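You operate a simulated robot arm through the tools that you are given. There is no shell and no other tool.

You run a simulated two-armed robot. Do the job below in one go: nothing can be reset, and whatever is moved stays where it is left.

JOB
Wipe the green box's dusty patch, then stick the heavy label on it.
Fine: use the wiping pad and put it back where it stood. What is to be rubbed or washed off counts as gone when no trace of it is left.

The check looks at the end state, three seconds after you hand in, the way a careful person would. Anything else that was tipped, shoved, dropped, spilled or broken makes it a failure.

ROBOT AND FRAMES
Two 7-joint arms with two-finger parallel grippers on one trunk that stands fixed in place. Base frame: the origin is at the foot of the trunk, x ahead of it, y to its left, z up. Lengths are in m, angles in degrees, forces in N, time in s.
The left shoulder is at [0.07, 0.13, 1.137], the right one opposite. With the tool pointing down near the work surface each hand reaches from about 0.1 to 0.5 m from the base axis, measured 20 degrees to its own side. Payload 1.57 kg a hand.
The TCP of each hand is the grasp point between the finger pads, 0.03 m short of the fingertips. In the tool frame z runs along the fingers and y along their closing line. The gripper opens to 0.08 m. The fingers are 0.017 m wide and 0.012 m thick; the gripper's body (0.04 by 0.082 m) begins 0.08 m behind the TCP.
Orientation is that of the tool frame in the base frame, as a unit quaternion [w, x, y, z]. With the fingers straight down and closing along the base's y, the tool's x points along the base's -x, its y along +y and its z along -z.

CONTROLS
- The arms move only by the tool move_arm. It takes "left_plan", "right_plan" or both (then of equal length, played together; a hand with none holds still); each is a list of rows, each a list of 7 numbers: the shift along the tool's x, y, z in units of 500 mm (1.0 is 500 mm), then the turn, a rotation vector about the tool's x, y, z in units of 60 degrees (1.0 is 60 degrees), then the gripper command, from -1 (shut) to 1 (fully open), values between in proportion. In form: [[dx, dy, dz, rx, ry, rz, hand], ...]. A call has 1 to 20 rows; each row is the pose to reach, as a shift and turn from the pose commanded when the call began, along the tool's axes at that moment. A call with a number of a shift or a turn outside -1 to 1 is refused whole. A row lasts 0.2 s, in which the tool goes at most 0.05 m and 8.6 degrees; a call with a longer step from one row to the next is refused whole, and so is a gripper value outside its range. A pose out of reach is approached as far as the arm can. The call stops where the force on the tool passes 40 N (or 10 N more than at its start, if that is more) or the arm is blocked; 0.2 s more then pass. The fingers move at their own pace (about 0.108 m/s each) and stop on an object; they squeeze with about 40 N. The grip force told is the motor's: it shows also when the fingers shut on nothing. Time passes only in rows, and 0.2 s behind the last, so rows that repeat a pose let the fingers close. It gives the time, the measured TCP pose, the force on the tool (base axes), the opening and the grip force at its end, in the units of the frame above (readings bear some noise), with the torque about the TCP (base axes, N m) and any sound that the robot's microphone picked up.
- Cameras (640 x 400 px; columns grow to the right, rows downward): "scene" is now at [0.1135, -0.0576, 1.3651]; the picture's right is [-0.68, -0.73, 0.00], its down [-0.44, 0.41, -0.80] and it looks along [0.58, -0.54, -0.60] (base axes); focal length 324 px, centre (320, 200). "left" rides on the left gripper at [0.072, 0.007, -0.122] in its tool frame; the picture's right is [-0.09, 1.00, 0.00], its down [-0.84, -0.08, -0.54] and it looks along [-0.54, -0.05, 0.84] (tool axes); focal length 238 px, centre (320, 200). "right" rides on the right gripper at [0.072, -0.007, -0.122] in its tool frame; the picture's right is [0.09, 1.00, 0.00], its down [-0.84, 0.08, -0.54] and it looks along [-0.54, 0.05, 0.84] (tool axes); focal length 238 px, centre (320, 200). There is no depth. A picture from a camera that has moved, and an enlarged one, comes with that camera's place and axes in the base frame and with its lens.
- capture(camera): a new picture of that camera. No time passes.
- lift_body(by): slides the trunk up (or, below 0, down) by that many m; the arms and the scene camera ride with it, the base frame stays. It gives what a move gives, with no picture.
- aim_head(pan, tilt): turns the head with the scene camera to pan (to the left, within 86 degrees either way) and tilt (down, from -29 to 69), counted from straight ahead of the robot. It gives what a move gives.
- zoom(camera, box): a new picture of the part [left, top, right, bottom] of that camera's present view, enlarged. No time passes.
- close_job(): hands the job in; it is judged then, once.

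Nothing tells you positions but the pictures and the camera data. Unless the task says otherwise, let go and move clear before handing in.

The tools are called after ">>>" as a command line: name --argument value ..., lists and objects as JSON in quotes. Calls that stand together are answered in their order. move_arm: Moves the arms, as the interface text tells. Its arguments: {"type":"object","properties":{"left_plan":{"type":"array"},"right_plan":{"type":"array"}},"required":[]} The other tools are called the same way: lift_body (by) slides the trunk up or down; aim_head (pan, tilt) turns the head that bears the scene camera; capture (camera) takes a picture; zoom (camera, box) takes an enlarged picture of a part of a camera's view; close_job () hands the job in.

At the start:

```text
t: 0.0
left_ee_pos: [0.3265, -0.0229, 1.0713]
left_ee_rot: [-0.001, 0.0, 1.0, 0.0]
left_ft_force: [0.4, 0.8, 0.0]
left_torque: [-0.03, 0.01, 0.01]
left_gripper_width: 0.0801
left_finger_force: 0.1
right_ee_pos: [0.2431, -0.3299, 1.1466]
right_ee_rot: [0.0, -0.001, 1.0, 0.001]
right_ft_force: [0.7, -0.3, 0.0]
right_torque: [-0.02, -0.01, 0.03]
right_gripper_width: 0.0798
right_finger_force: 0.0
trunk travel left (down, up): [-0.775, 0.165]
head pan, tilt: [-43.2, 37.2]
```

scene: 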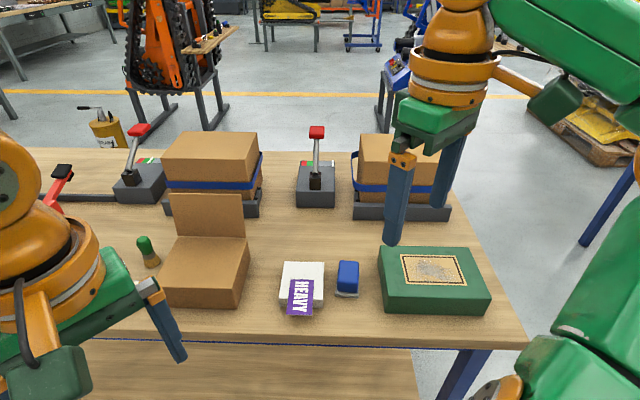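
right: 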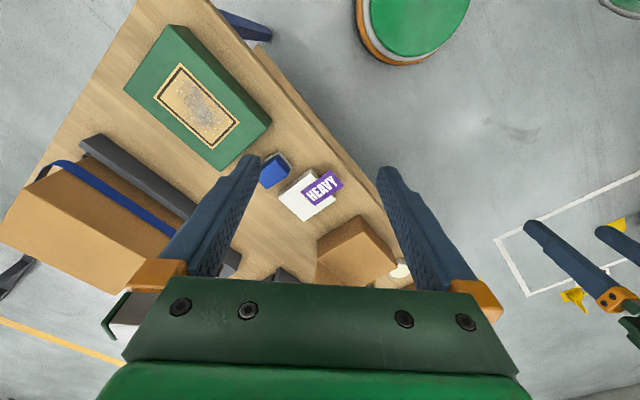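
left: 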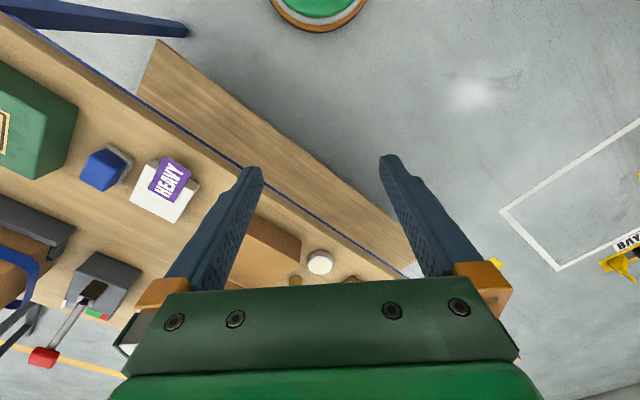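

I see a bench with a green box (a framed dusty patch on its top), a blue wiping pad, and a white block/dispenser with the purple HEAVY label. I'll zoom in to look closer before moving anything.

>>> zoom --camera "scene" --box '[260, 230, 500, 330]'

>>> zoom --camera "left" --box '[0, 60, 240, 240]'

>>> zoom --camera "right" --box '[120, 20, 380, 260]'

```text
2.67 times, centred on (380, 280) of scene
camera zoom: at [0.1135, -0.0576, 1.3651], right [-0.68, -0.73, 0.0], down [-0.44, 0.41, -0.8], along [0.58, -0.54, -0.6], focal length 864 px, centre (160, -13)
```

zoom: 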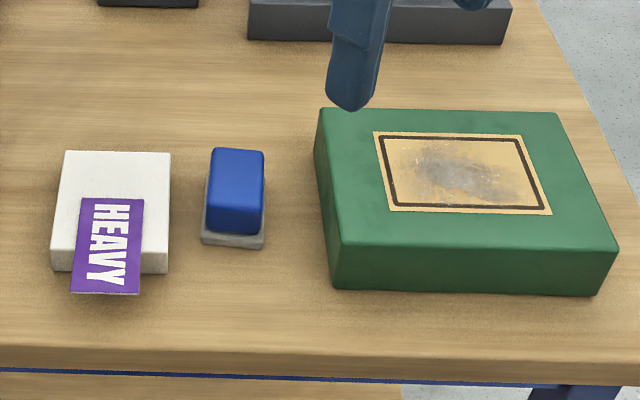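

```text
2.22 times, centred on (120, 150) of left
camera zoom: at [0.2569, -0.0152, 1.1946], right [0.09, 1.0, 0.0], down [0.84, -0.08, 0.54], along [0.54, -0.05, -0.84], focal length 530 px, centre (764, 311)
```

zoom: 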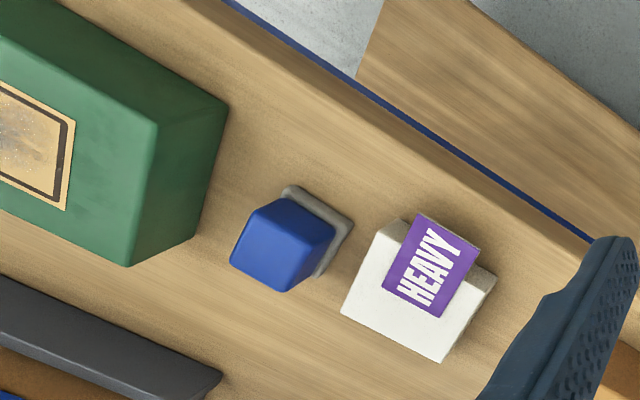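

```text
1.67 times, centred on (250, 140) of right
camera zoom: at [0.1702, -0.335, 1.2682], right [-0.09, 1.0, 0.0], down [0.84, 0.08, 0.54], along [0.54, 0.05, -0.84], focal length 397 px, centre (437, 300)
```

zoom: 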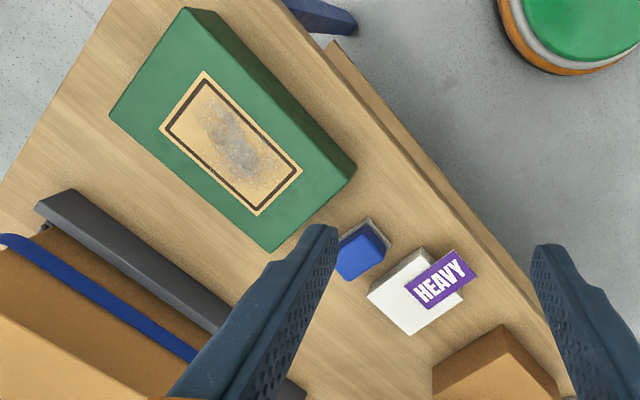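

The bench runs at about 45° to the robot, with the items to its front right. I'll take tighter zooms to triangulate the corners.

>>> zoom --camera "scene" --box '[270, 250, 370, 320]'

>>> zoom --camera "scene" --box '[370, 240, 500, 320]'

>>> zoom --camera "right" --box '[110, 10, 290, 180]'

>>> zoom --camera "right" --box '[240, 130, 360, 230]'

>>> zoom --camera "left" --box '[70, 120, 220, 240]'

```text
5.71 times, centred on (320, 285) of scene
camera zoom: at [0.1135, -0.0576, 1.3651], right [-0.68, -0.73, 0.0], down [-0.44, 0.41, -0.8], along [0.58, -0.54, -0.6], focal length 1852 px, centre (320, -286)
```

zoom: 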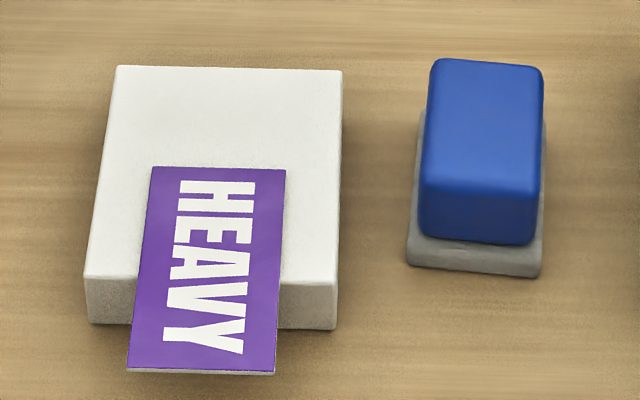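

```text
4.92 times, centred on (435, 280) of scene
camera zoom: at [0.1135, -0.0576, 1.3651], right [-0.68, -0.73, 0.0], down [-0.44, 0.41, -0.8], along [0.58, -0.54, -0.6], focal length 1596 px, centre (-246, -194)
```

zoom: 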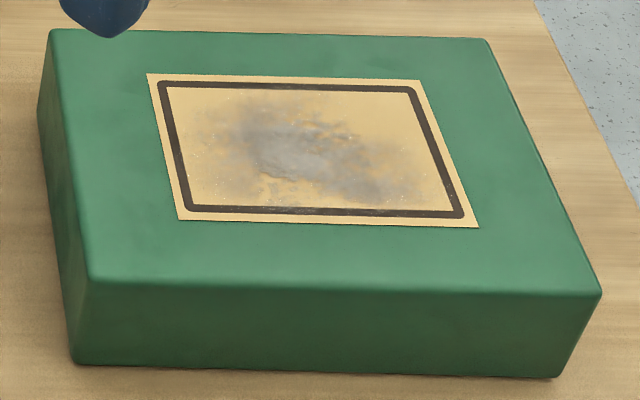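

```text
2.35 times, centred on (200, 95) of right
camera zoom: at [0.1702, -0.335, 1.2682], right [-0.09, 1.0, 0.0], down [0.84, 0.08, 0.54], along [0.54, 0.05, -0.84], focal length 561 px, centre (602, 447)
```

zoom: 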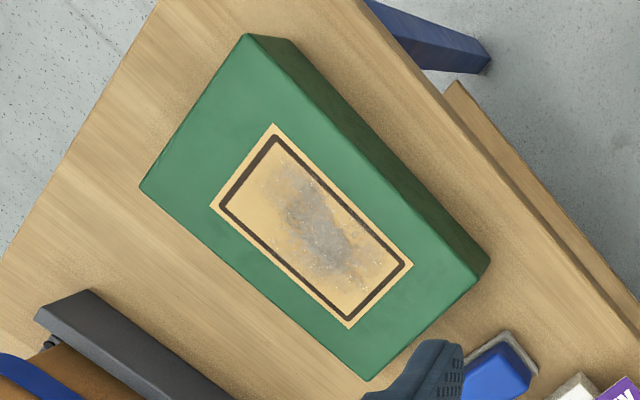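

```text
4.00 times, centred on (300, 180) of right
camera zoom: at [0.1702, -0.335, 1.2682], right [-0.09, 1.0, 0.0], down [0.84, 0.08, 0.54], along [0.54, 0.05, -0.84], focal length 953 px, centre (400, 280)
```

zoom: 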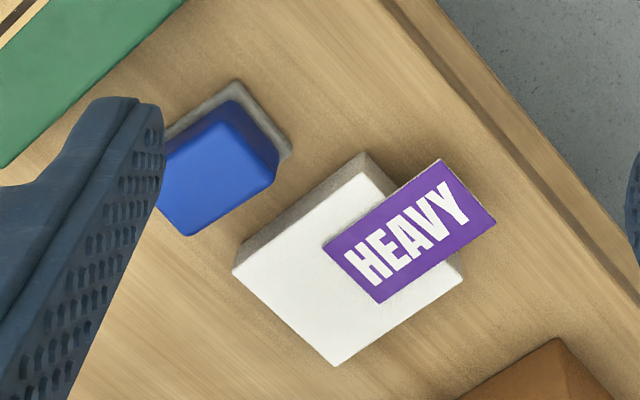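

```text
3.33 times, centred on (145, 180) of left
camera zoom: at [0.2569, -0.0152, 1.1946], right [0.09, 1.0, 0.0], down [0.84, -0.08, 0.54], along [0.54, -0.05, -0.84], focal length 794 px, centre (903, 267)
```

zoom: 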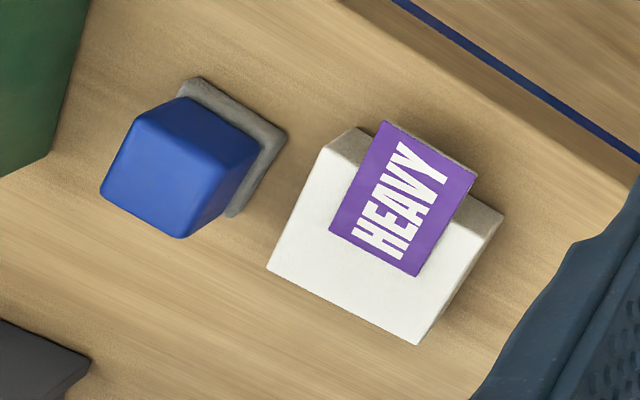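

From matching points across the three cameras I get these positions:
- Table top: z≈0.782.
- Wiping pad: centred near (0.405, -0.416), handle top z≈0.826, turned about 42°.
- Label: centre (0.434, -0.306), z≈0.814, overhanging its block by about 4 cm.
- Green box: top z≈0.84, with the patch (0.12 x 0.08) centred near (0.283, -0.5375).

I'll now bring the right hand above the pad at a safe height.

>>> move_arm --right_plan '[[-0.0405, -0.0215, 0.0491, 0, 0, 0.099, 0.5], [-0.081, -0.043, 0.0983, 0, 0, 0.198, 0.5], [-0.1215, -0.0645, 0.1474, 0, 0, 0.297, 0.5], [-0.162, -0.086, 0.1965, 0, 0, 0.396, 0.5], [-0.2025, -0.1075, 0.2456, 0, 0, 0.495, 0.5], [-0.243, -0.129, 0.2948, 0, 0, 0.594, 0.5], [-0.2835, -0.1505, 0.3439, 0, 0, 0.693, 0.5], [-0.324, -0.172, 0.393, 0, 0, 0.7917, 0.5], [-0.324, -0.172, 0.393, 0, 0, 0.7917, 0.5]]'

>>> capture --camera "right"

>>> capture --camera "scene"

```text
t: 2.0
left_ee_pos: [0.3269, -0.0223, 1.0728]
left_ee_rot: [0.0, 0.0, 1.0, 0.0]
left_ft_force: [-0.1, 0.4, 0.8]
left_torque: [0.0, -0.01, 0.02]
left_gripper_width: 0.08
left_finger_force: 0.0
right_ee_pos: [0.4055, -0.4161, 0.95]
right_ee_rot: [0.001, 0.403, 0.915, 0.0]
right_ft_force: [-0.1, 0.2, 0.4]
right_torque: [0.01, 0.01, -0.01]
right_gripper_width: 0.0601
right_finger_force: 0.2
trunk travel left (down, up): [-0.775, 0.165]
head pan, tilt: [-43.2, 37.2]
```

```text
taken
camera right: at [0.3512, -0.3658, 1.0719], right [0.67, 0.74, 0.0], down [0.62, -0.56, 0.54], along [0.4, -0.36, -0.84], focal length 238 px, centre (320, 200)
```

right: 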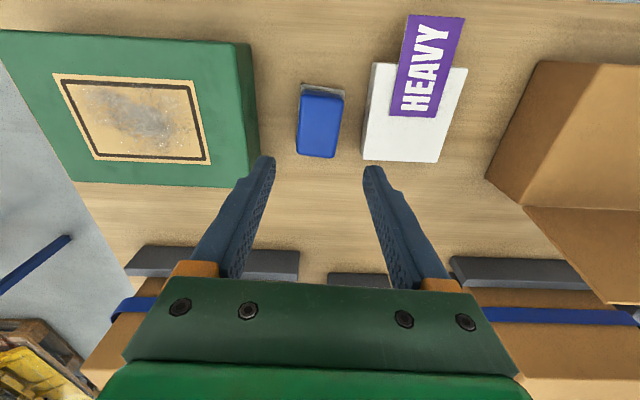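

```text
taken
camera scene: at [0.1129, -0.0575, 1.3651], right [-0.68, -0.73, 0.0], down [-0.44, 0.41, -0.8], along [0.58, -0.54, -0.6], focal length 324 px, centre (320, 200)
```

scene: 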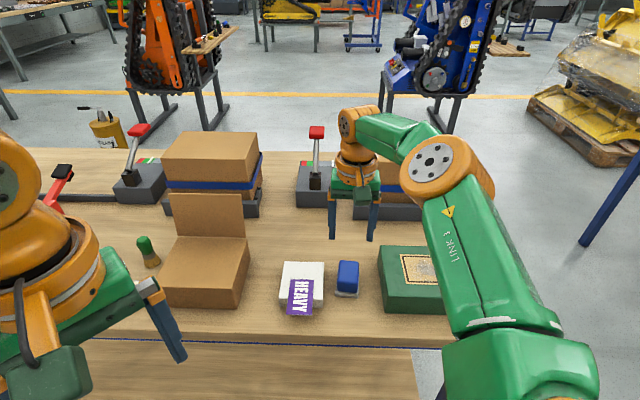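

The hand is above the pad, aligned to it. I'll zoom in to refine the pad's position and angle.

>>> zoom --camera "right" --box '[270, 60, 370, 170]'

>>> zoom --camera "right" --box '[0, 20, 280, 195]'

>>> zoom --camera "right" --box '[340, 0, 500, 180]'

```text
3.64 times, centred on (320, 115) of right
camera zoom: at [0.3512, -0.3658, 1.0719], right [0.67, 0.74, 0.0], down [0.62, -0.56, 0.54], along [0.4, -0.36, -0.84], focal length 867 px, centre (320, 509)
```

zoom: 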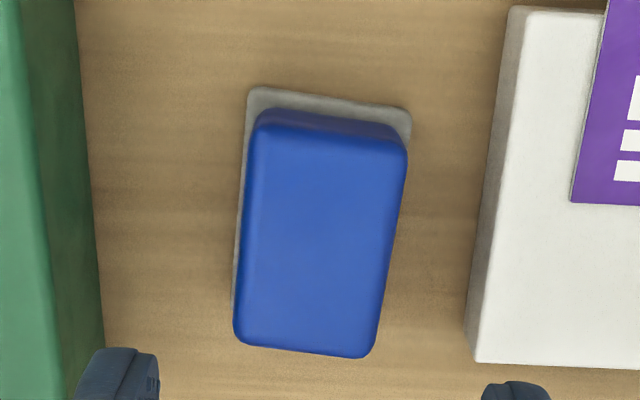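

```text
2.29 times, centred on (140, 108) of right
camera zoom: at [0.3512, -0.3658, 1.0719], right [0.67, 0.74, 0.0], down [0.62, -0.56, 0.54], along [0.4, -0.36, -0.84], focal length 545 px, centre (731, 411)
```

zoom: 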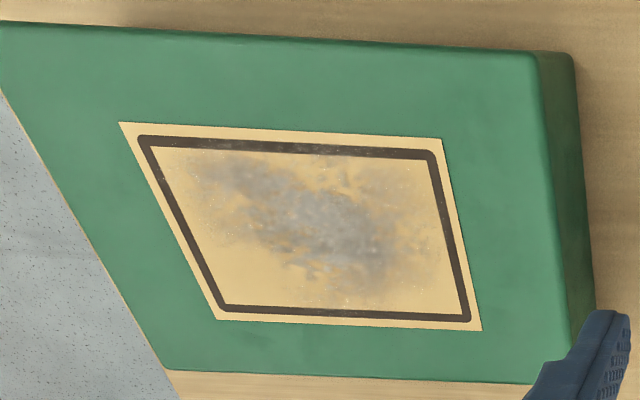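

```text
2.22 times, centred on (420, 90) of right
camera zoom: at [0.3512, -0.3658, 1.0719], right [0.67, 0.74, 0.0], down [0.62, -0.56, 0.54], along [0.4, -0.36, -0.84], focal length 530 px, centre (98, 444)
```

zoom: 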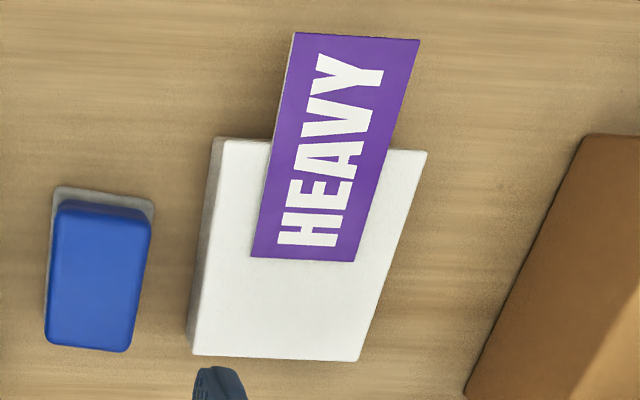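

The pad's centre comes out at about (0.404, -0.415), with its width axis near 40.5°. I'll lower the open fingers around its handle, keeping the tips above the grey base.

>>> move_arm --right_plan '[[0.0025, -0.001, 0.05, 0, 0, 0.0333, 0.5], [0.0025, -0.001, 0.1, 0, 0, 0.0333, 0.5], [0.0025, -0.001, 0.15, 0, 0, 0.0333, 0.5], [0.0025, -0.001, 0.19, 0, 0, 0.0333, 0.5], [0.0025, -0.001, 0.22, 0, 0, 0.0333, 0.5], [0.0025, -0.001, 0.242, 0, 0, 0.0333, 0.5], [0.0025, -0.001, 0.242, 0, 0, 0.0333, 0.5]]'

>>> capture --camera "right"

>>> zoom --camera "scene" --box '[270, 200, 430, 310]'

```text
t: 3.6
left_ee_pos: [0.3243, -0.0203, 1.0722]
left_ee_rot: [0.001, -0.002, 1.0, -0.001]
left_ft_force: [0.2, -0.2, 0.0]
left_torque: [-0.01, 0.03, 0.03]
left_gripper_width: 0.08
left_finger_force: 0.1
right_ee_pos: [0.3755, -0.3979, 0.8574]
right_ee_rot: [0.005, 0.419, 0.908, 0.0]
right_ft_force: [4.5, -3.7, 27.8]
right_torque: [0.3, -0.96, -0.12]
right_gripper_width: 0.0613
right_finger_force: 0.9
right hand out of reach, approached as far as the arm can: row 2, 3, 4, 5, 6, 7
trunk travel left (down, up): [-0.775, 0.165]
head pan, tilt: [-43.2, 37.2]
```

```text
taken
camera right: at [0.3211, -0.3453, 0.9781], right [0.7, 0.72, 0.0], down [0.6, -0.58, 0.55], along [0.4, -0.38, -0.84], focal length 238 px, centre (320, 200)
```

right: 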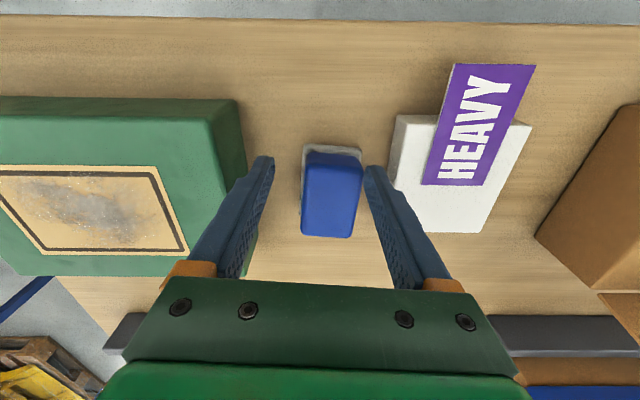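

```text
3.64 times, centred on (350, 255) of scene
camera zoom: at [0.1098, -0.053, 1.3661], right [-0.68, -0.73, 0.0], down [-0.44, 0.41, -0.8], along [0.58, -0.55, -0.6], focal length 1179 px, centre (211, 0)
```

zoom: 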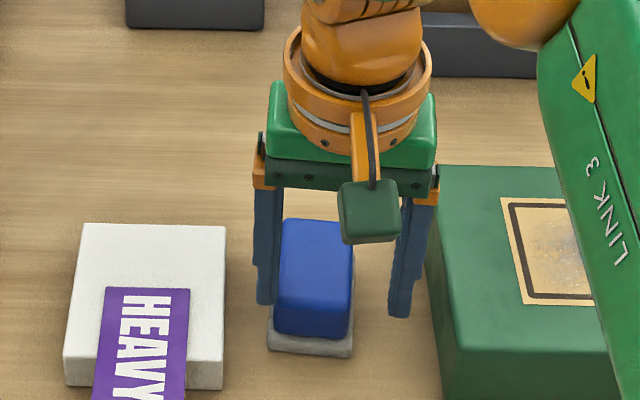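

The fully downward pose is out of reach at this trunk height. The hand was drawn about 3 cm toward the robot, and the left fingertip is now resting on the pad's near corner. I'll back it straight up and off, then check the pad.

>>> move_arm --right_plan '[[0.05, 0, -0.1, 0, 0, 0, 0.5], [0.05, 0, -0.2, 0, 0, 0, 0.5], [0.05, 0, -0.3, 0, 0, 0, 0.5], [0.05, 0, -0.3, 0, 0, 0, 0.5]]'

>>> capture --camera "right"

>>> zoom --camera "scene" --box '[270, 250, 370, 320]'

```text
refused: row 1 steps farther than a row can; nothing moved
```

```text
taken
camera right: at [0.3211, -0.3453, 0.9781], right [0.7, 0.72, 0.0], down [0.6, -0.58, 0.55], along [0.4, -0.38, -0.84], focal length 238 px, centre (320, 200)
```

right: 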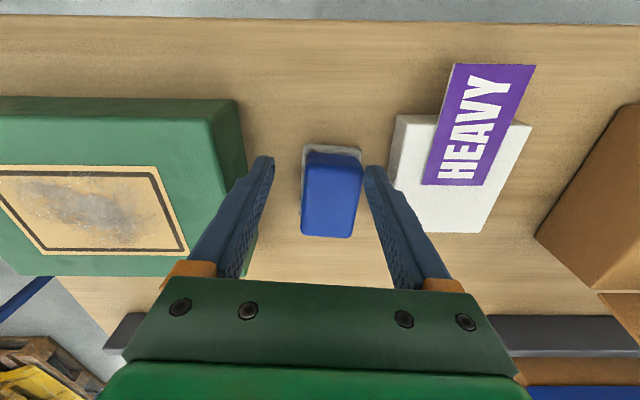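

```text
5.71 times, centred on (320, 285) of scene
camera zoom: at [0.1098, -0.053, 1.3661], right [-0.68, -0.73, 0.0], down [-0.44, 0.41, -0.8], along [0.58, -0.55, -0.6], focal length 1852 px, centre (320, -286)
```

zoom: 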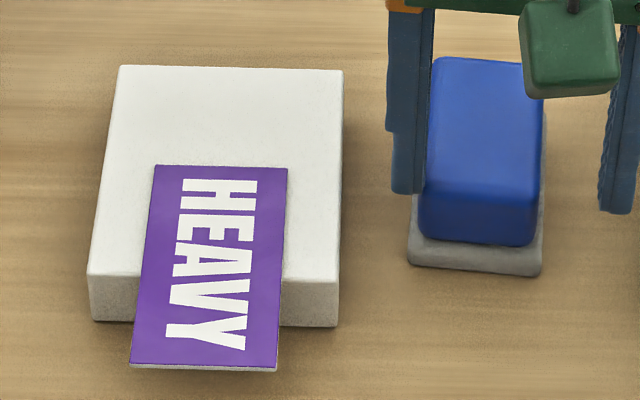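

That step was slightly too long. The pad looks unmoved; I'll retry the retreat with shorter steps.

>>> move_arm --right_plan '[[0.035, 0, -0.08, 0, 0, 0, 0.5], [0.05, 0, -0.16, 0, 0, 0, 0.5], [0.05, 0, -0.24, 0, 0, 0, 0.5], [0.05, 0, -0.3, 0, 0, 0, 0.5], [0.05, 0, -0.3, 0, 0, 0, 0.5]]'

>>> zoom --camera "right" --box '[270, 60, 370, 170]'

>>> zoom --camera "scene" --box '[270, 250, 370, 320]'

```text
t: 4.8
left_ee_pos: [0.3271, -0.0234, 1.0721]
left_ee_rot: [-0.001, 0.001, 1.0, 0.0]
left_ft_force: [-0.6, -0.7, 0.3]
left_torque: [-0.02, -0.01, 0.0]
left_gripper_width: 0.0802
left_finger_force: 0.1
right_ee_pos: [0.3602, -0.3818, 1.0063]
right_ee_rot: [0.001, 0.419, 0.908, 0.0]
right_ft_force: [0.4, 0.1, -0.2]
right_torque: [-0.03, -0.02, 0.02]
right_gripper_width: 0.0599
right_finger_force: 0.1
trunk travel left (down, up): [-0.775, 0.165]
head pan, tilt: [-43.2, 37.2]
```

```text
3.64 times, centred on (320, 115) of right
camera zoom: at [0.3069, -0.3306, 1.1268], right [0.7, 0.72, 0.0], down [0.6, -0.59, 0.54], along [0.39, -0.38, -0.84], focal length 867 px, centre (320, 509)
```

zoom: 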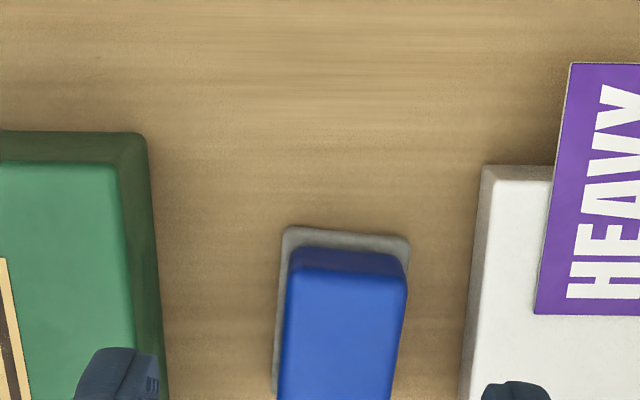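

```text
5.71 times, centred on (320, 285) of scene
camera zoom: at [0.1133, -0.0574, 1.3651], right [-0.68, -0.73, 0.0], down [-0.44, 0.41, -0.8], along [0.58, -0.55, -0.6], focal length 1852 px, centre (320, -286)
```

zoom: 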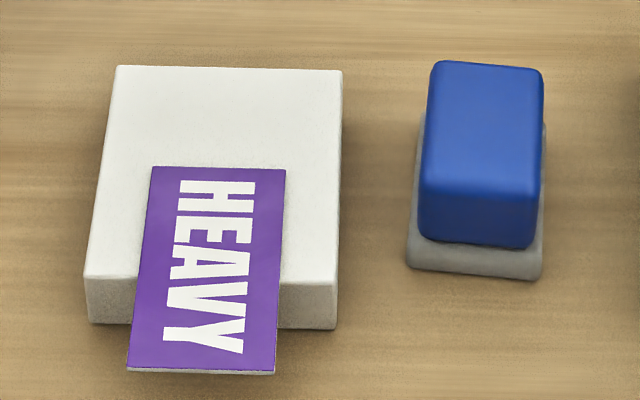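

The pad stayed within a millimetre of its start, so no harm was done. Next I'll test how far the right arm reaches over the green box at a safe height, so I can choose a trunk height and tilt.

>>> move_arm --right_plan '[[-0.0268, -0.0645, 0, 0, 0, 0, 0.5], [-0.0537, -0.129, 0, 0, 0, 0, 0.5], [-0.0805, -0.1935, 0, 0, 0, 0, 0.5], [-0.1073, -0.258, 0, 0, 0, 0, 0.5], [-0.1342, -0.3225, 0, 0, 0, 0, 0.5], [-0.161, -0.387, 0, 0, 0, 0, 0.5], [-0.161, -0.387, 0, 0, 0, 0, 0.5]]'

>>> capture --camera "scene"

>>> capture --camera "right"

```text
t: 6.4
left_ee_pos: [0.3274, -0.0245, 1.0717]
left_ee_rot: [0.0, 0.0, 1.0, 0.0]
left_ft_force: [-0.4, -0.4, -0.8]
left_torque: [0.02, -0.03, 0.02]
left_gripper_width: 0.0801
left_finger_force: 0.0
right_ee_pos: [0.2705, -0.5458, 1.0023]
right_ee_rot: [0.0, 0.419, 0.908, 0.001]
right_ft_force: [0.5, 0.9, 1.0]
right_torque: [0.01, -0.02, -0.01]
right_gripper_width: 0.0602
right_finger_force: 0.0
right hand out of reach, approached as far as the arm can: row 6, 7
trunk travel left (down, up): [-0.775, 0.165]
head pan, tilt: [-43.2, 37.2]
```

```text
taken
camera scene: at [0.113, -0.0577, 1.3651], right [-0.68, -0.73, 0.0], down [-0.44, 0.41, -0.8], along [0.58, -0.54, -0.6], focal length 324 px, centre (320, 200)
```

scene: 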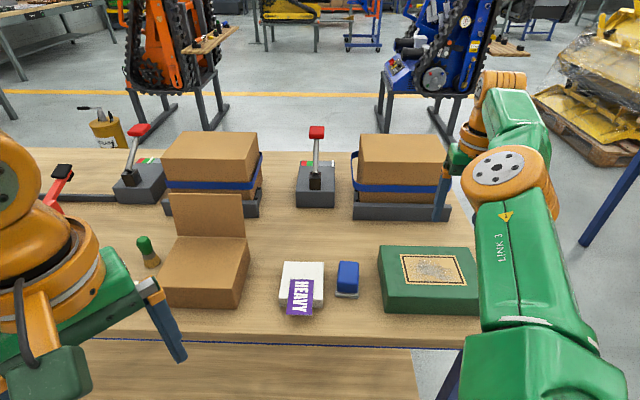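

```text
taken
camera right: at [0.2176, -0.494, 1.1244], right [0.7, 0.72, 0.0], down [0.6, -0.59, 0.54], along [0.39, -0.38, -0.84], focal length 238 px, centre (320, 200)
```

right: 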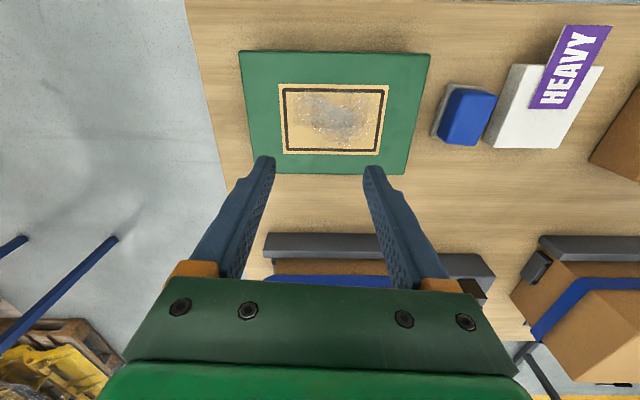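

With the tool straight down, the arm only just reaches the patch. I'll raise both hands, then lower the trunk so the shoulder sits at a better height for the bench.

>>> move_arm --right_plan '[[0.0245, 0.0406, -0.06, 0, 0, 0, 0.5], [0.049, 0.0812, -0.12, 0, 0, 0, 0.5], [0.0735, 0.1218, -0.18, 0, 0, 0, 0.5], [0.0978, 0.1624, -0.24, 0, 0, 0, 0.5], [0.0978, 0.1624, -0.24, 0, 0, 0, 0.5]]' --left_plan '[[0, 0, -0.05, 0, 0, 0, 1], [0, 0, -0.1, 0, 0, 0, 1], [0, 0, -0.15, 0, 0, 0, 1], [0, 0, -0.2, 0, 0, 0, 1], [0, 0, -0.2, 0, 0, 0, 1]]'

>>> lift_body --by -0.12

>>> capture --camera "scene"

>>> capture --camera "left"

```text
t: 7.6
left_ee_pos: [0.3273, -0.0223, 1.1729]
left_ee_rot: [0.0, 0.0, 1.0, 0.0]
left_ft_force: [-0.8, 0.6, -1.0]
left_torque: [0.0, -0.01, 0.02]
left_gripper_width: 0.0799
left_finger_force: 0.1
right_ee_pos: [0.3009, -0.4543, 1.1193]
right_ee_rot: [-0.001, 0.419, 0.908, 0.001]
right_ft_force: [0.2, -0.5, -0.2]
right_torque: [0.02, -0.01, -0.02]
right_gripper_width: 0.0598
right_finger_force: 0.0
trunk travel left (down, up): [-0.775, 0.165]
head pan, tilt: [-43.2, 37.2]
```

```text
t: 9.1
left_ee_pos: [0.3276, -0.0214, 1.0525]
left_ee_rot: [0.0, -0.001, 1.0, 0.0]
left_ft_force: [-0.1, -0.7, 1.5]
left_torque: [0.01, -0.03, -0.05]
left_gripper_width: 0.0796
left_finger_force: 0.1
right_ee_pos: [0.3, -0.4549, 0.999]
right_ee_rot: [0.0, 0.419, 0.908, 0.0]
right_ft_force: [-0.6, 0.4, -1.1]
right_torque: [-0.04, 0.02, 0.01]
right_gripper_width: 0.0601
right_finger_force: 0.0
trunk travel left (down, up): [-0.655, 0.285]
head pan, tilt: [-43.2, 37.2]
```

```text
taken
camera scene: at [0.1134, -0.0576, 1.2451], right [-0.68, -0.73, 0.0], down [-0.44, 0.41, -0.8], along [0.58, -0.54, -0.6], focal length 324 px, centre (320, 200)
```

scene: 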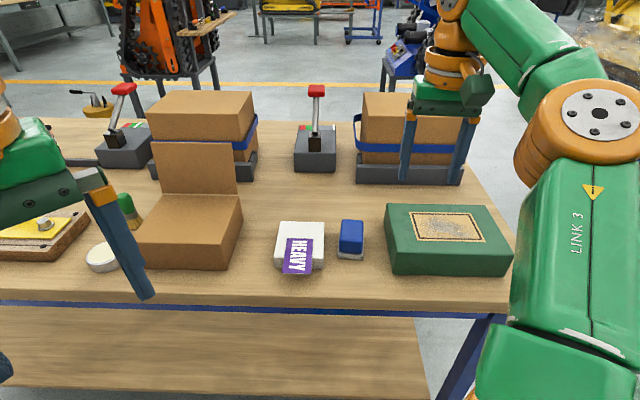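

```text
taken
camera left: at [0.2573, -0.014, 1.1752], right [0.09, 1.0, 0.0], down [0.84, -0.08, 0.54], along [0.54, -0.05, -0.84], focal length 238 px, centre (320, 200)
```

left: 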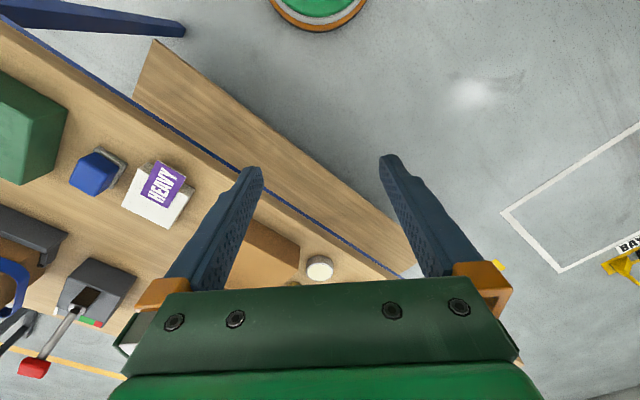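

The lower trunk position looks clear of everything. I'll test the reach over the patch again, this time at z≈0.90.

>>> move_arm --right_plan '[[-0.0256, -0.0402, 0.0396, 0, 0, 0, 0.5], [-0.0511, -0.0805, 0.0792, 0, 0, 0, 0.5], [-0.0767, -0.1207, 0.1188, 0, 0, 0, 0.5], [-0.1022, -0.161, 0.1584, 0, 0, 0, 0.5], [-0.1278, -0.2012, 0.198, 0, 0, 0, 0.5], [-0.1278, -0.2012, 0.198, 0, 0, 0, 0.5]]'

>>> capture --camera "scene"

>>> capture --camera "right"

```text
t: 10.5
left_ee_pos: [0.3284, -0.0217, 1.0517]
left_ee_rot: [0.0, 0.0, 1.0, 0.001]
left_ft_force: [0.6, 0.1, -1.0]
left_torque: [0.01, 0.06, 0.0]
left_gripper_width: 0.08
left_finger_force: 0.0
right_ee_pos: [0.2502, -0.5531, 0.8956]
right_ee_rot: [0.0, 0.419, 0.908, 0.0]
right_ft_force: [-0.2, 0.1, 0.5]
right_torque: [-0.04, 0.02, -0.01]
right_gripper_width: 0.0599
right_finger_force: 0.0
right hand out of reach, approached as far as the arm can: row 4, 5, 6
trunk travel left (down, up): [-0.655, 0.285]
head pan, tilt: [-43.2, 37.2]
```

```text
taken
camera scene: at [0.1141, -0.0572, 1.245], right [-0.68, -0.73, 0.0], down [-0.44, 0.41, -0.8], along [0.58, -0.55, -0.6], focal length 324 px, centre (320, 200)
```

scene: 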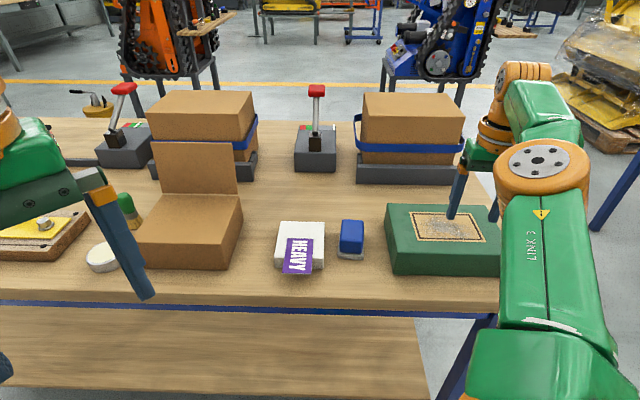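

```text
taken
camera right: at [0.1971, -0.5007, 1.0191], right [0.7, 0.72, 0.0], down [0.6, -0.59, 0.54], along [0.39, -0.38, -0.84], focal length 238 px, centre (320, 200)
```

right: 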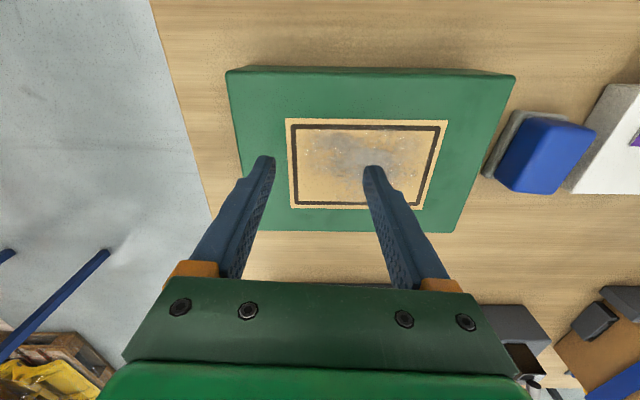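

The maximum straight-down reach is about 0.46 m from the shoulder, which is enough for placing the label. For wiping I'll tilt the hand outward by about 15° to gain margin. I'll raise and pull back the hand, then lower the trunk a bit more.

>>> move_arm --right_plan '[[0.0073, 0.0632, -0.0417, 0, 0, 0, 0.5], [0.0147, 0.1265, -0.0833, 0, 0, 0, 0.5], [0.022, 0.1897, -0.125, 0, 0, 0, 0.5], [0.0293, 0.2529, -0.1667, 0, 0, 0, 0.5], [0.0367, 0.3162, -0.2083, 0, 0, 0, 0.5], [0.044, 0.3794, -0.25, 0, 0, 0, 0.5], [0.044, 0.3794, -0.25, 0, 0, 0, 0.5]]'

>>> lift_body --by -0.07

>>> capture --camera "right"

>>> capture --camera "scene"

```text
t: 12.1
left_ee_pos: [0.3292, -0.0216, 1.0532]
left_ee_rot: [0.0, -0.001, 1.0, 0.0]
left_ft_force: [-0.4, -0.3, 0.6]
left_torque: [0.0, 0.0, -0.02]
left_gripper_width: 0.0801
left_finger_force: 0.0
right_ee_pos: [0.3705, -0.403, 1.0071]
right_ee_rot: [0.0, 0.419, 0.908, 0.001]
right_ft_force: [-0.6, 0.3, 0.5]
right_torque: [-0.03, -0.02, 0.01]
right_gripper_width: 0.0599
right_finger_force: 0.1
right hand out of reach, approached as far as the arm can: row 5, 6, 7
trunk travel left (down, up): [-0.655, 0.285]
head pan, tilt: [-43.2, 37.2]
```

```text
t: 13.2
left_ee_pos: [0.3275, -0.0235, 0.9841]
left_ee_rot: [0.0, -0.001, 1.0, 0.0]
left_ft_force: [0.6, -0.4, 0.7]
left_torque: [0.04, 0.03, 0.01]
left_gripper_width: 0.0801
left_finger_force: 0.0
right_ee_pos: [0.3696, -0.4035, 0.9378]
right_ee_rot: [0.0, 0.419, 0.908, 0.0]
right_ft_force: [-0.2, 0.6, 0.3]
right_torque: [-0.01, -0.02, -0.02]
right_gripper_width: 0.0602
right_finger_force: 0.1
trunk travel left (down, up): [-0.585, 0.355]
head pan, tilt: [-43.2, 37.2]
```

```text
taken
camera right: at [0.3164, -0.351, 1.0589], right [0.7, 0.72, 0.0], down [0.6, -0.59, 0.54], along [0.39, -0.38, -0.84], focal length 238 px, centre (320, 200)
```

right: 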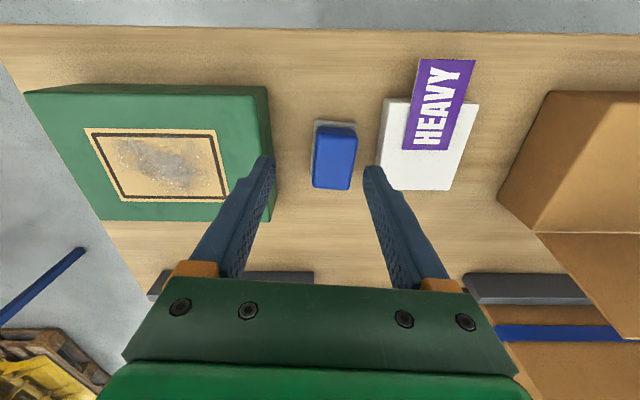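

```text
taken
camera scene: at [0.1134, -0.0576, 1.1751], right [-0.68, -0.73, 0.0], down [-0.44, 0.41, -0.8], along [0.58, -0.54, -0.6], focal length 324 px, centre (320, 200)
```

scene: 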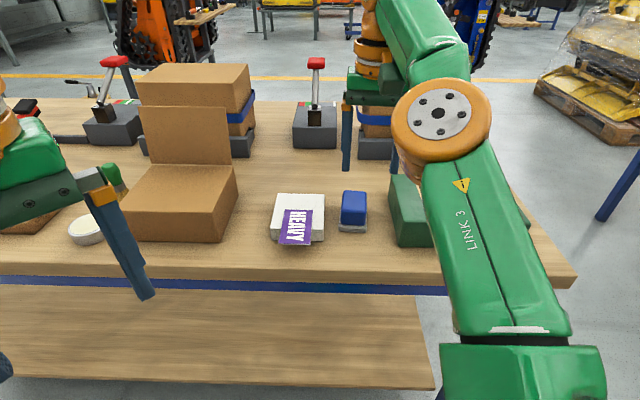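

My reach model was off: the best hand height is about 0.18 m below the shoulder, so I'll raise the trunk back by 0.08 m. Then I'll tilt the hand 15° outward and position it over the pad.

>>> lift_body --by 0.08

>>> move_arm --right_plan '[[-0.0156, 0.0093, 0.034, 0, -0.0625, 0, 0.5], [-0.0312, 0.0186, 0.068, 0, -0.125, 0, 0.5], [-0.0468, 0.0279, 0.102, 0, -0.1875, 0, 0.5], [-0.0624, 0.0371, 0.136, 0, -0.25, 0, 0.5], [-0.0624, 0.0371, 0.136, 0, -0.25, 0, 0.5]]'

>>> capture --camera "right"

>>> zoom --camera "right" --box '[260, 80, 380, 200]'

```text
t: 14.3
left_ee_pos: [0.3274, -0.0213, 1.0625]
left_ee_rot: [0.0, -0.001, 1.0, 0.0]
left_ft_force: [0.2, -0.9, -0.2]
left_torque: [0.0, -0.01, 0.03]
left_gripper_width: 0.08
left_finger_force: 0.1
right_ee_pos: [0.3702, -0.4026, 1.0174]
right_ee_rot: [0.0, 0.419, 0.908, 0.0]
right_ft_force: [0.8, -0.4, -0.1]
right_torque: [-0.01, -0.02, 0.0]
right_gripper_width: 0.0598
right_finger_force: 0.0
trunk travel left (down, up): [-0.665, 0.275]
head pan, tilt: [-43.2, 37.2]
```

```text
t: 15.6
left_ee_pos: [0.3278, -0.0226, 1.0618]
left_ee_rot: [0.0, -0.001, 1.0, 0.0]
left_ft_force: [0.1, 0.8, -0.3]
left_torque: [-0.02, 0.01, -0.04]
left_gripper_width: 0.0798
left_finger_force: 0.0
right_ee_pos: [0.4051, -0.4149, 0.949]
right_ee_rot: [0.12, 0.414, 0.901, -0.054]
right_ft_force: [-0.2, 0.5, -0.6]
right_torque: [-0.02, -0.01, 0.01]
right_gripper_width: 0.0599
right_finger_force: 0.0
trunk travel left (down, up): [-0.665, 0.275]
head pan, tilt: [-43.2, 37.2]
```

```text
taken
camera right: at [0.3317, -0.3401, 1.0485], right [0.7, 0.71, -0.02], down [0.49, -0.46, 0.74], along [0.52, -0.53, -0.67], focal length 238 px, centre (320, 200)
```

right: 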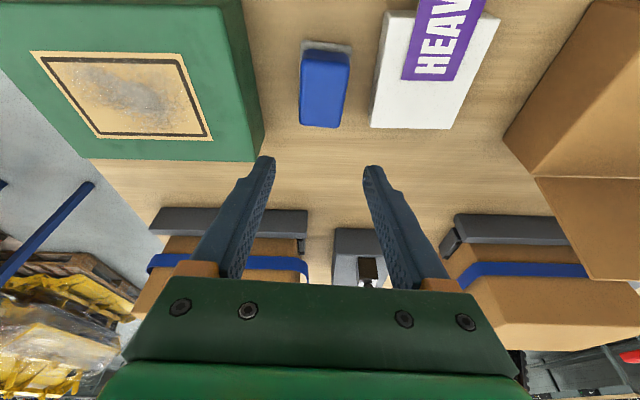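

```text
3.33 times, centred on (320, 140) of right
camera zoom: at [0.3317, -0.3401, 1.0485], right [0.7, 0.71, -0.02], down [0.49, -0.46, 0.74], along [0.52, -0.53, -0.67], focal length 794 px, centre (320, 400)
```

zoom: 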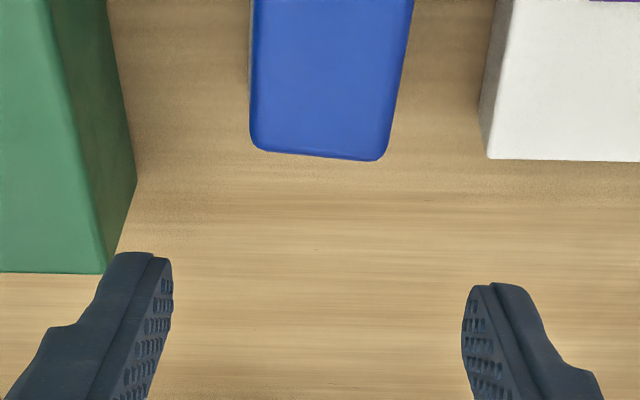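

The hand is tilted and above the pad. I'll lower it vertically to just above the handle and check alignment.

>>> move_arm --right_plan '[[0.0128, 0, 0.0477, 0, 0, 0, 0.5], [0.0255, 0, 0.0953, 0, 0, 0, 0.5], [0.0383, 0, 0.143, 0, 0, 0, 0.5], [0.0383, 0, 0.143, 0, 0, 0, 0.5]]'

>>> capture --camera "right"

>>> zoom --camera "scene" --box '[270, 180, 450, 300]'

>>> zoom --camera "left" --box '[0, 80, 240, 260]'

```text
t: 16.6
left_ee_pos: [0.3281, -0.0226, 1.0634]
left_ee_rot: [0.0, -0.001, 1.0, 0.0]
left_ft_force: [0.9, -0.4, -0.6]
left_torque: [0.0, 0.0, -0.01]
left_gripper_width: 0.08
left_finger_force: 0.0
right_ee_pos: [0.406, -0.4135, 0.8759]
right_ee_rot: [0.118, 0.415, 0.901, -0.054]
right_ft_force: [0.0, -1.3, 0.3]
right_torque: [0.01, 0.0, -0.03]
right_gripper_width: 0.0597
right_finger_force: 0.1
trunk travel left (down, up): [-0.665, 0.275]
head pan, tilt: [-43.2, 37.2]
```

```text
taken
camera right: at [0.3341, -0.3403, 0.9743], right [0.7, 0.71, -0.02], down [0.49, -0.46, 0.74], along [0.52, -0.53, -0.67], focal length 238 px, centre (320, 200)
```

right: 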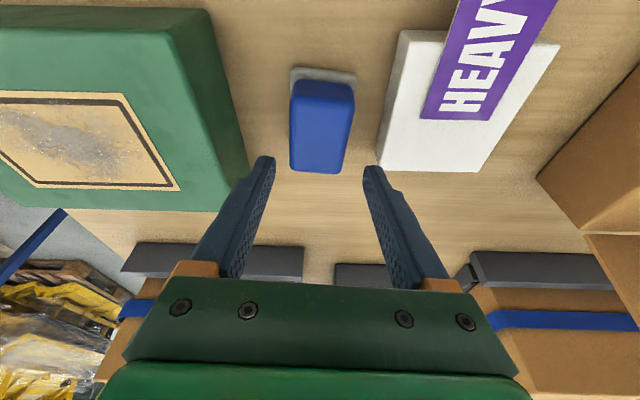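

```text
3.33 times, centred on (360, 240) of scene
camera zoom: at [0.1134, -0.0576, 1.2551], right [-0.68, -0.73, 0.0], down [-0.44, 0.41, -0.8], along [0.58, -0.54, -0.6], focal length 1080 px, centre (187, 67)
```

zoom: 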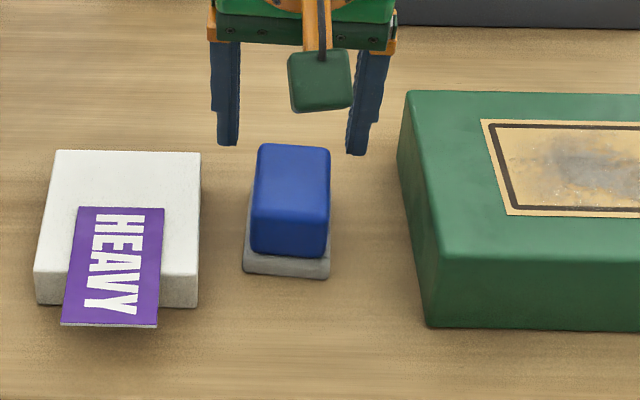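

```text
2.22 times, centred on (120, 170) of left
camera zoom: at [0.2573, -0.014, 1.1852], right [0.09, 1.0, 0.0], down [0.84, -0.08, 0.54], along [0.54, -0.05, -0.84], focal length 530 px, centre (764, 267)
```

zoom: 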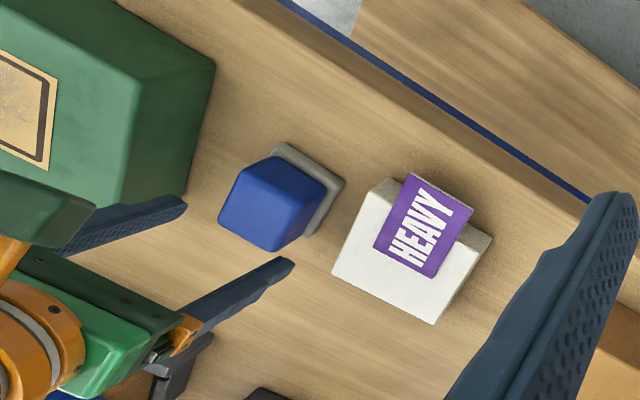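

Everything lines up: the handle sits midway between the fingers. I'll descend the last 4.5 cm around the handle and check forces before closing.

>>> move_arm --right_plan '[[0.0081, -0.0004, 0.0219, 0, 0, 0, 0.5], [0.0161, -0.0008, 0.0438, 0, 0, 0, 0.5], [0.0242, -0.0012, 0.0657, 0, 0, 0, 0.5], [0.0322, -0.0016, 0.0876, 0, 0, 0, 0.5], [0.0322, -0.0016, 0.0876, 0, 0, 0, 0.5]]'

>>> capture --camera "right"

>>> zoom --camera "scene" --box '[270, 180, 450, 300]'

```text
t: 17.8
left_ee_pos: [0.3283, -0.0218, 1.0635]
left_ee_rot: [0.0, -0.001, 1.0, 0.0]
left_ft_force: [0.2, 0.3, -0.3]
left_torque: [-0.02, 0.02, -0.01]
left_gripper_width: 0.0796
left_finger_force: 0.1
right_ee_pos: [0.4, -0.4123, 0.8284]
right_ee_rot: [0.118, 0.415, 0.9, -0.055]
right_ft_force: [0.0, -0.1, 0.1]
right_torque: [0.02, -0.02, -0.02]
right_gripper_width: 0.0602
right_finger_force: 0.0
trunk travel left (down, up): [-0.665, 0.275]
head pan, tilt: [-43.2, 37.2]
```

```text
taken
camera right: at [0.3286, -0.3374, 0.9274], right [0.7, 0.71, -0.02], down [0.49, -0.46, 0.74], along [0.52, -0.53, -0.67], focal length 238 px, centre (320, 200)
```

right: 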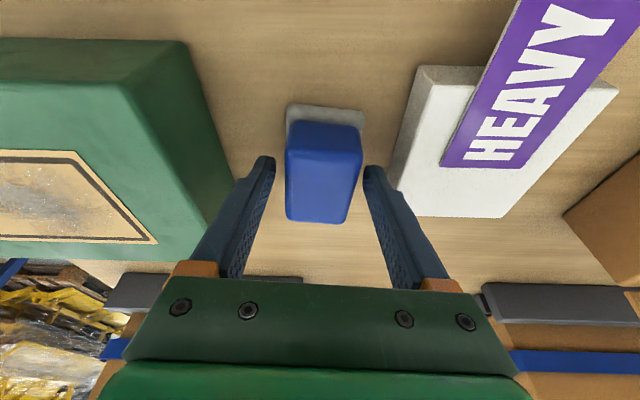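

```text
3.33 times, centred on (360, 240) of scene
camera zoom: at [0.1135, -0.0576, 1.2551], right [-0.68, -0.73, 0.0], down [-0.44, 0.41, -0.8], along [0.58, -0.54, -0.6], focal length 1080 px, centre (187, 67)
```

zoom: 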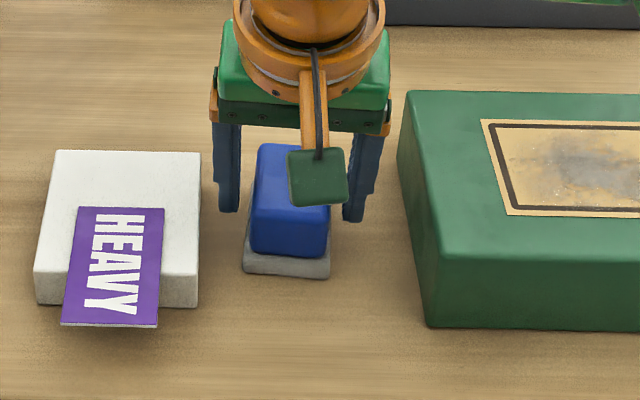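

The fingers straddle the handle with no contact forces. I'll close on it now.

>>> move_arm --right_plan '[[0, 0, 0, 0, 0, 0, 0.2], [0, 0, 0, 0, 0, 0, -0.2], [0, 0, 0, 0, 0, 0, -1], [0, 0, 0, 0, 0, 0, -1], [0, 0, 0, 0, 0, 0, -1]]'

>>> capture --camera "right"

>>> zoom --camera "scene" --box '[270, 180, 450, 300]'

```text
t: 18.9
left_ee_pos: [0.3273, -0.0224, 1.0621]
left_ee_rot: [-0.001, -0.001, 1.0, 0.0]
left_ft_force: [-0.5, -0.3, 0.3]
left_torque: [0.02, 0.02, -0.03]
left_gripper_width: 0.0801
left_finger_force: 0.0
right_ee_pos: [0.4014, -0.4115, 0.8278]
right_ee_rot: [0.118, 0.415, 0.901, -0.054]
right_ft_force: [0.7, -0.2, -0.1]
right_torque: [0.01, 0.0, 0.0]
right_gripper_width: 0.043
right_finger_force: 39.5
trunk travel left (down, up): [-0.665, 0.275]
head pan, tilt: [-43.2, 37.2]
```

```text
taken
camera right: at [0.3288, -0.3376, 0.9274], right [0.7, 0.71, -0.02], down [0.49, -0.46, 0.74], along [0.52, -0.53, -0.67], focal length 238 px, centre (320, 200)
```

right: 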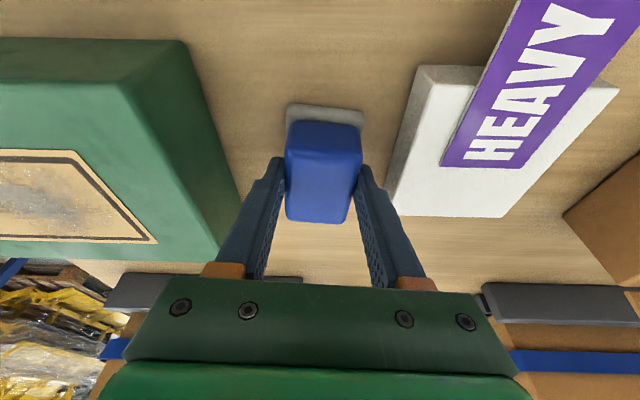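

```text
3.33 times, centred on (360, 240) of scene
camera zoom: at [0.1136, -0.0578, 1.255], right [-0.68, -0.73, 0.0], down [-0.44, 0.41, -0.8], along [0.58, -0.54, -0.6], focal length 1080 px, centre (187, 67)
```

zoom: 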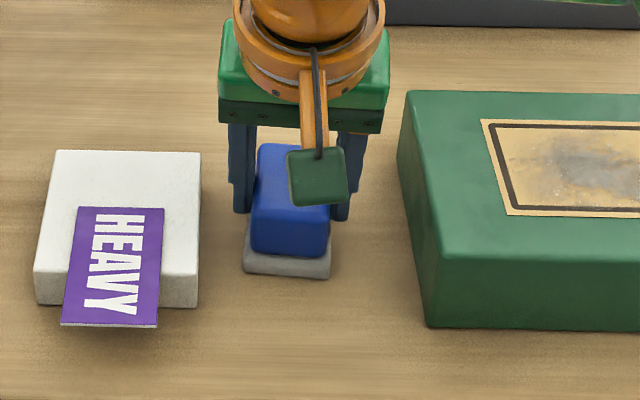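

The pad is gripped at 43 mm with 40 N. Its resting pose is TCP ≈ (0.4007, -0.412, 0.828), which I'll return it to. I'll lift it straight up and carry it over the left end of the patch.

>>> move_arm --right_plan '[[-0.0173, 0, -0.0644, 0, 0, 0, -1], [-0.0345, 0, -0.1288, 0, 0, 0, -1], [-0.0518, 0, -0.1932, 0, 0, 0, -1], [-0.0569, -0.0682, -0.1919, 0, 0, 0, -1], [-0.062, -0.1363, -0.1905, 0, 0, 0, -1], [-0.0671, -0.2045, -0.1892, 0, 0, 0, -1], [-0.0722, -0.2726, -0.1878, 0, 0, 0, -1], [-0.0722, -0.2726, -0.1878, 0, 0, 0, -1]]'

>>> capture --camera "right"

>>> capture --camera "scene"

>>> capture --camera "left"

```text
t: 20.8
left_ee_pos: [0.3286, -0.0218, 1.0614]
left_ee_rot: [-0.001, -0.001, 1.0, 0.0]
left_ft_force: [0.3, -0.1, 0.1]
left_torque: [0.0, 0.01, -0.01]
left_gripper_width: 0.0799
left_finger_force: 0.0
right_ee_pos: [0.3051, -0.5089, 0.9282]
right_ee_rot: [0.119, 0.415, 0.9, -0.054]
right_ft_force: [0.0, 0.6, -0.3]
right_torque: [0.0, 0.0, -0.01]
right_gripper_width: 0.043
right_finger_force: 40.2
trunk travel left (down, up): [-0.665, 0.275]
head pan, tilt: [-43.2, 37.2]
```

```text
taken
camera right: at [0.2329, -0.4362, 1.0272], right [0.7, 0.71, -0.02], down [0.49, -0.46, 0.74], along [0.52, -0.53, -0.67], focal length 238 px, centre (320, 200)
```

right: 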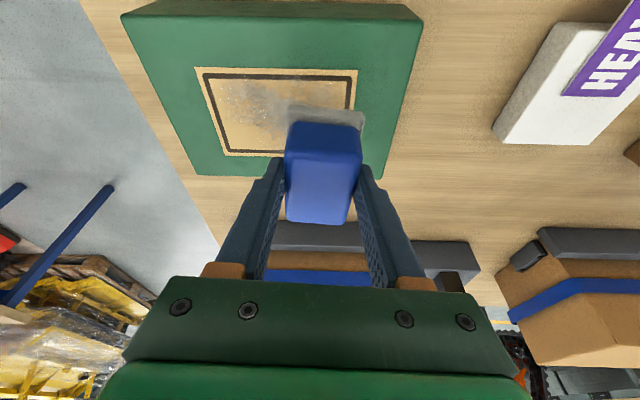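

```text
taken
camera scene: at [0.1141, -0.0574, 1.255], right [-0.68, -0.73, 0.0], down [-0.44, 0.41, -0.8], along [0.58, -0.54, -0.6], focal length 324 px, centre (320, 200)
```

scene: 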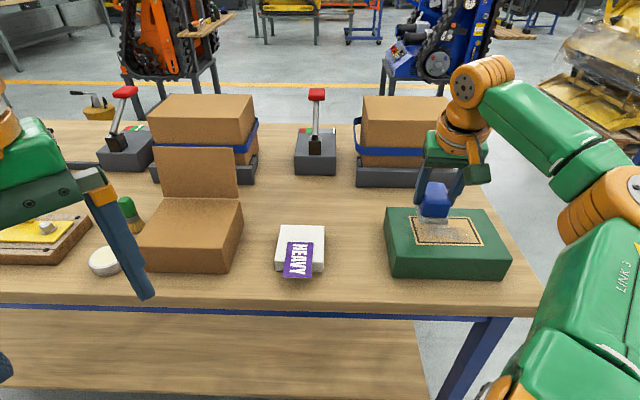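

```text
taken
camera left: at [0.258, -0.0139, 1.185], right [0.09, 1.0, 0.0], down [0.84, -0.08, 0.54], along [0.54, -0.05, -0.84], focal length 238 px, centre (320, 200)
```

left: 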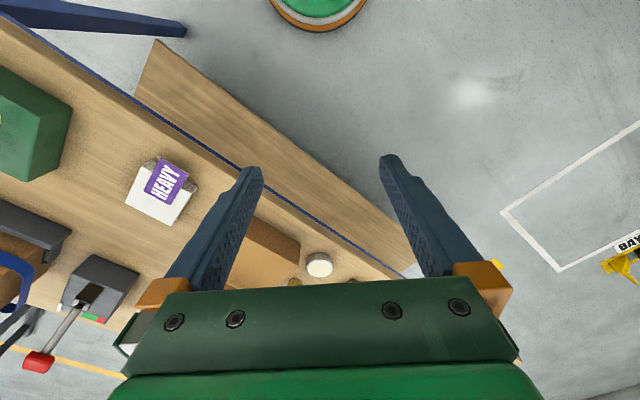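

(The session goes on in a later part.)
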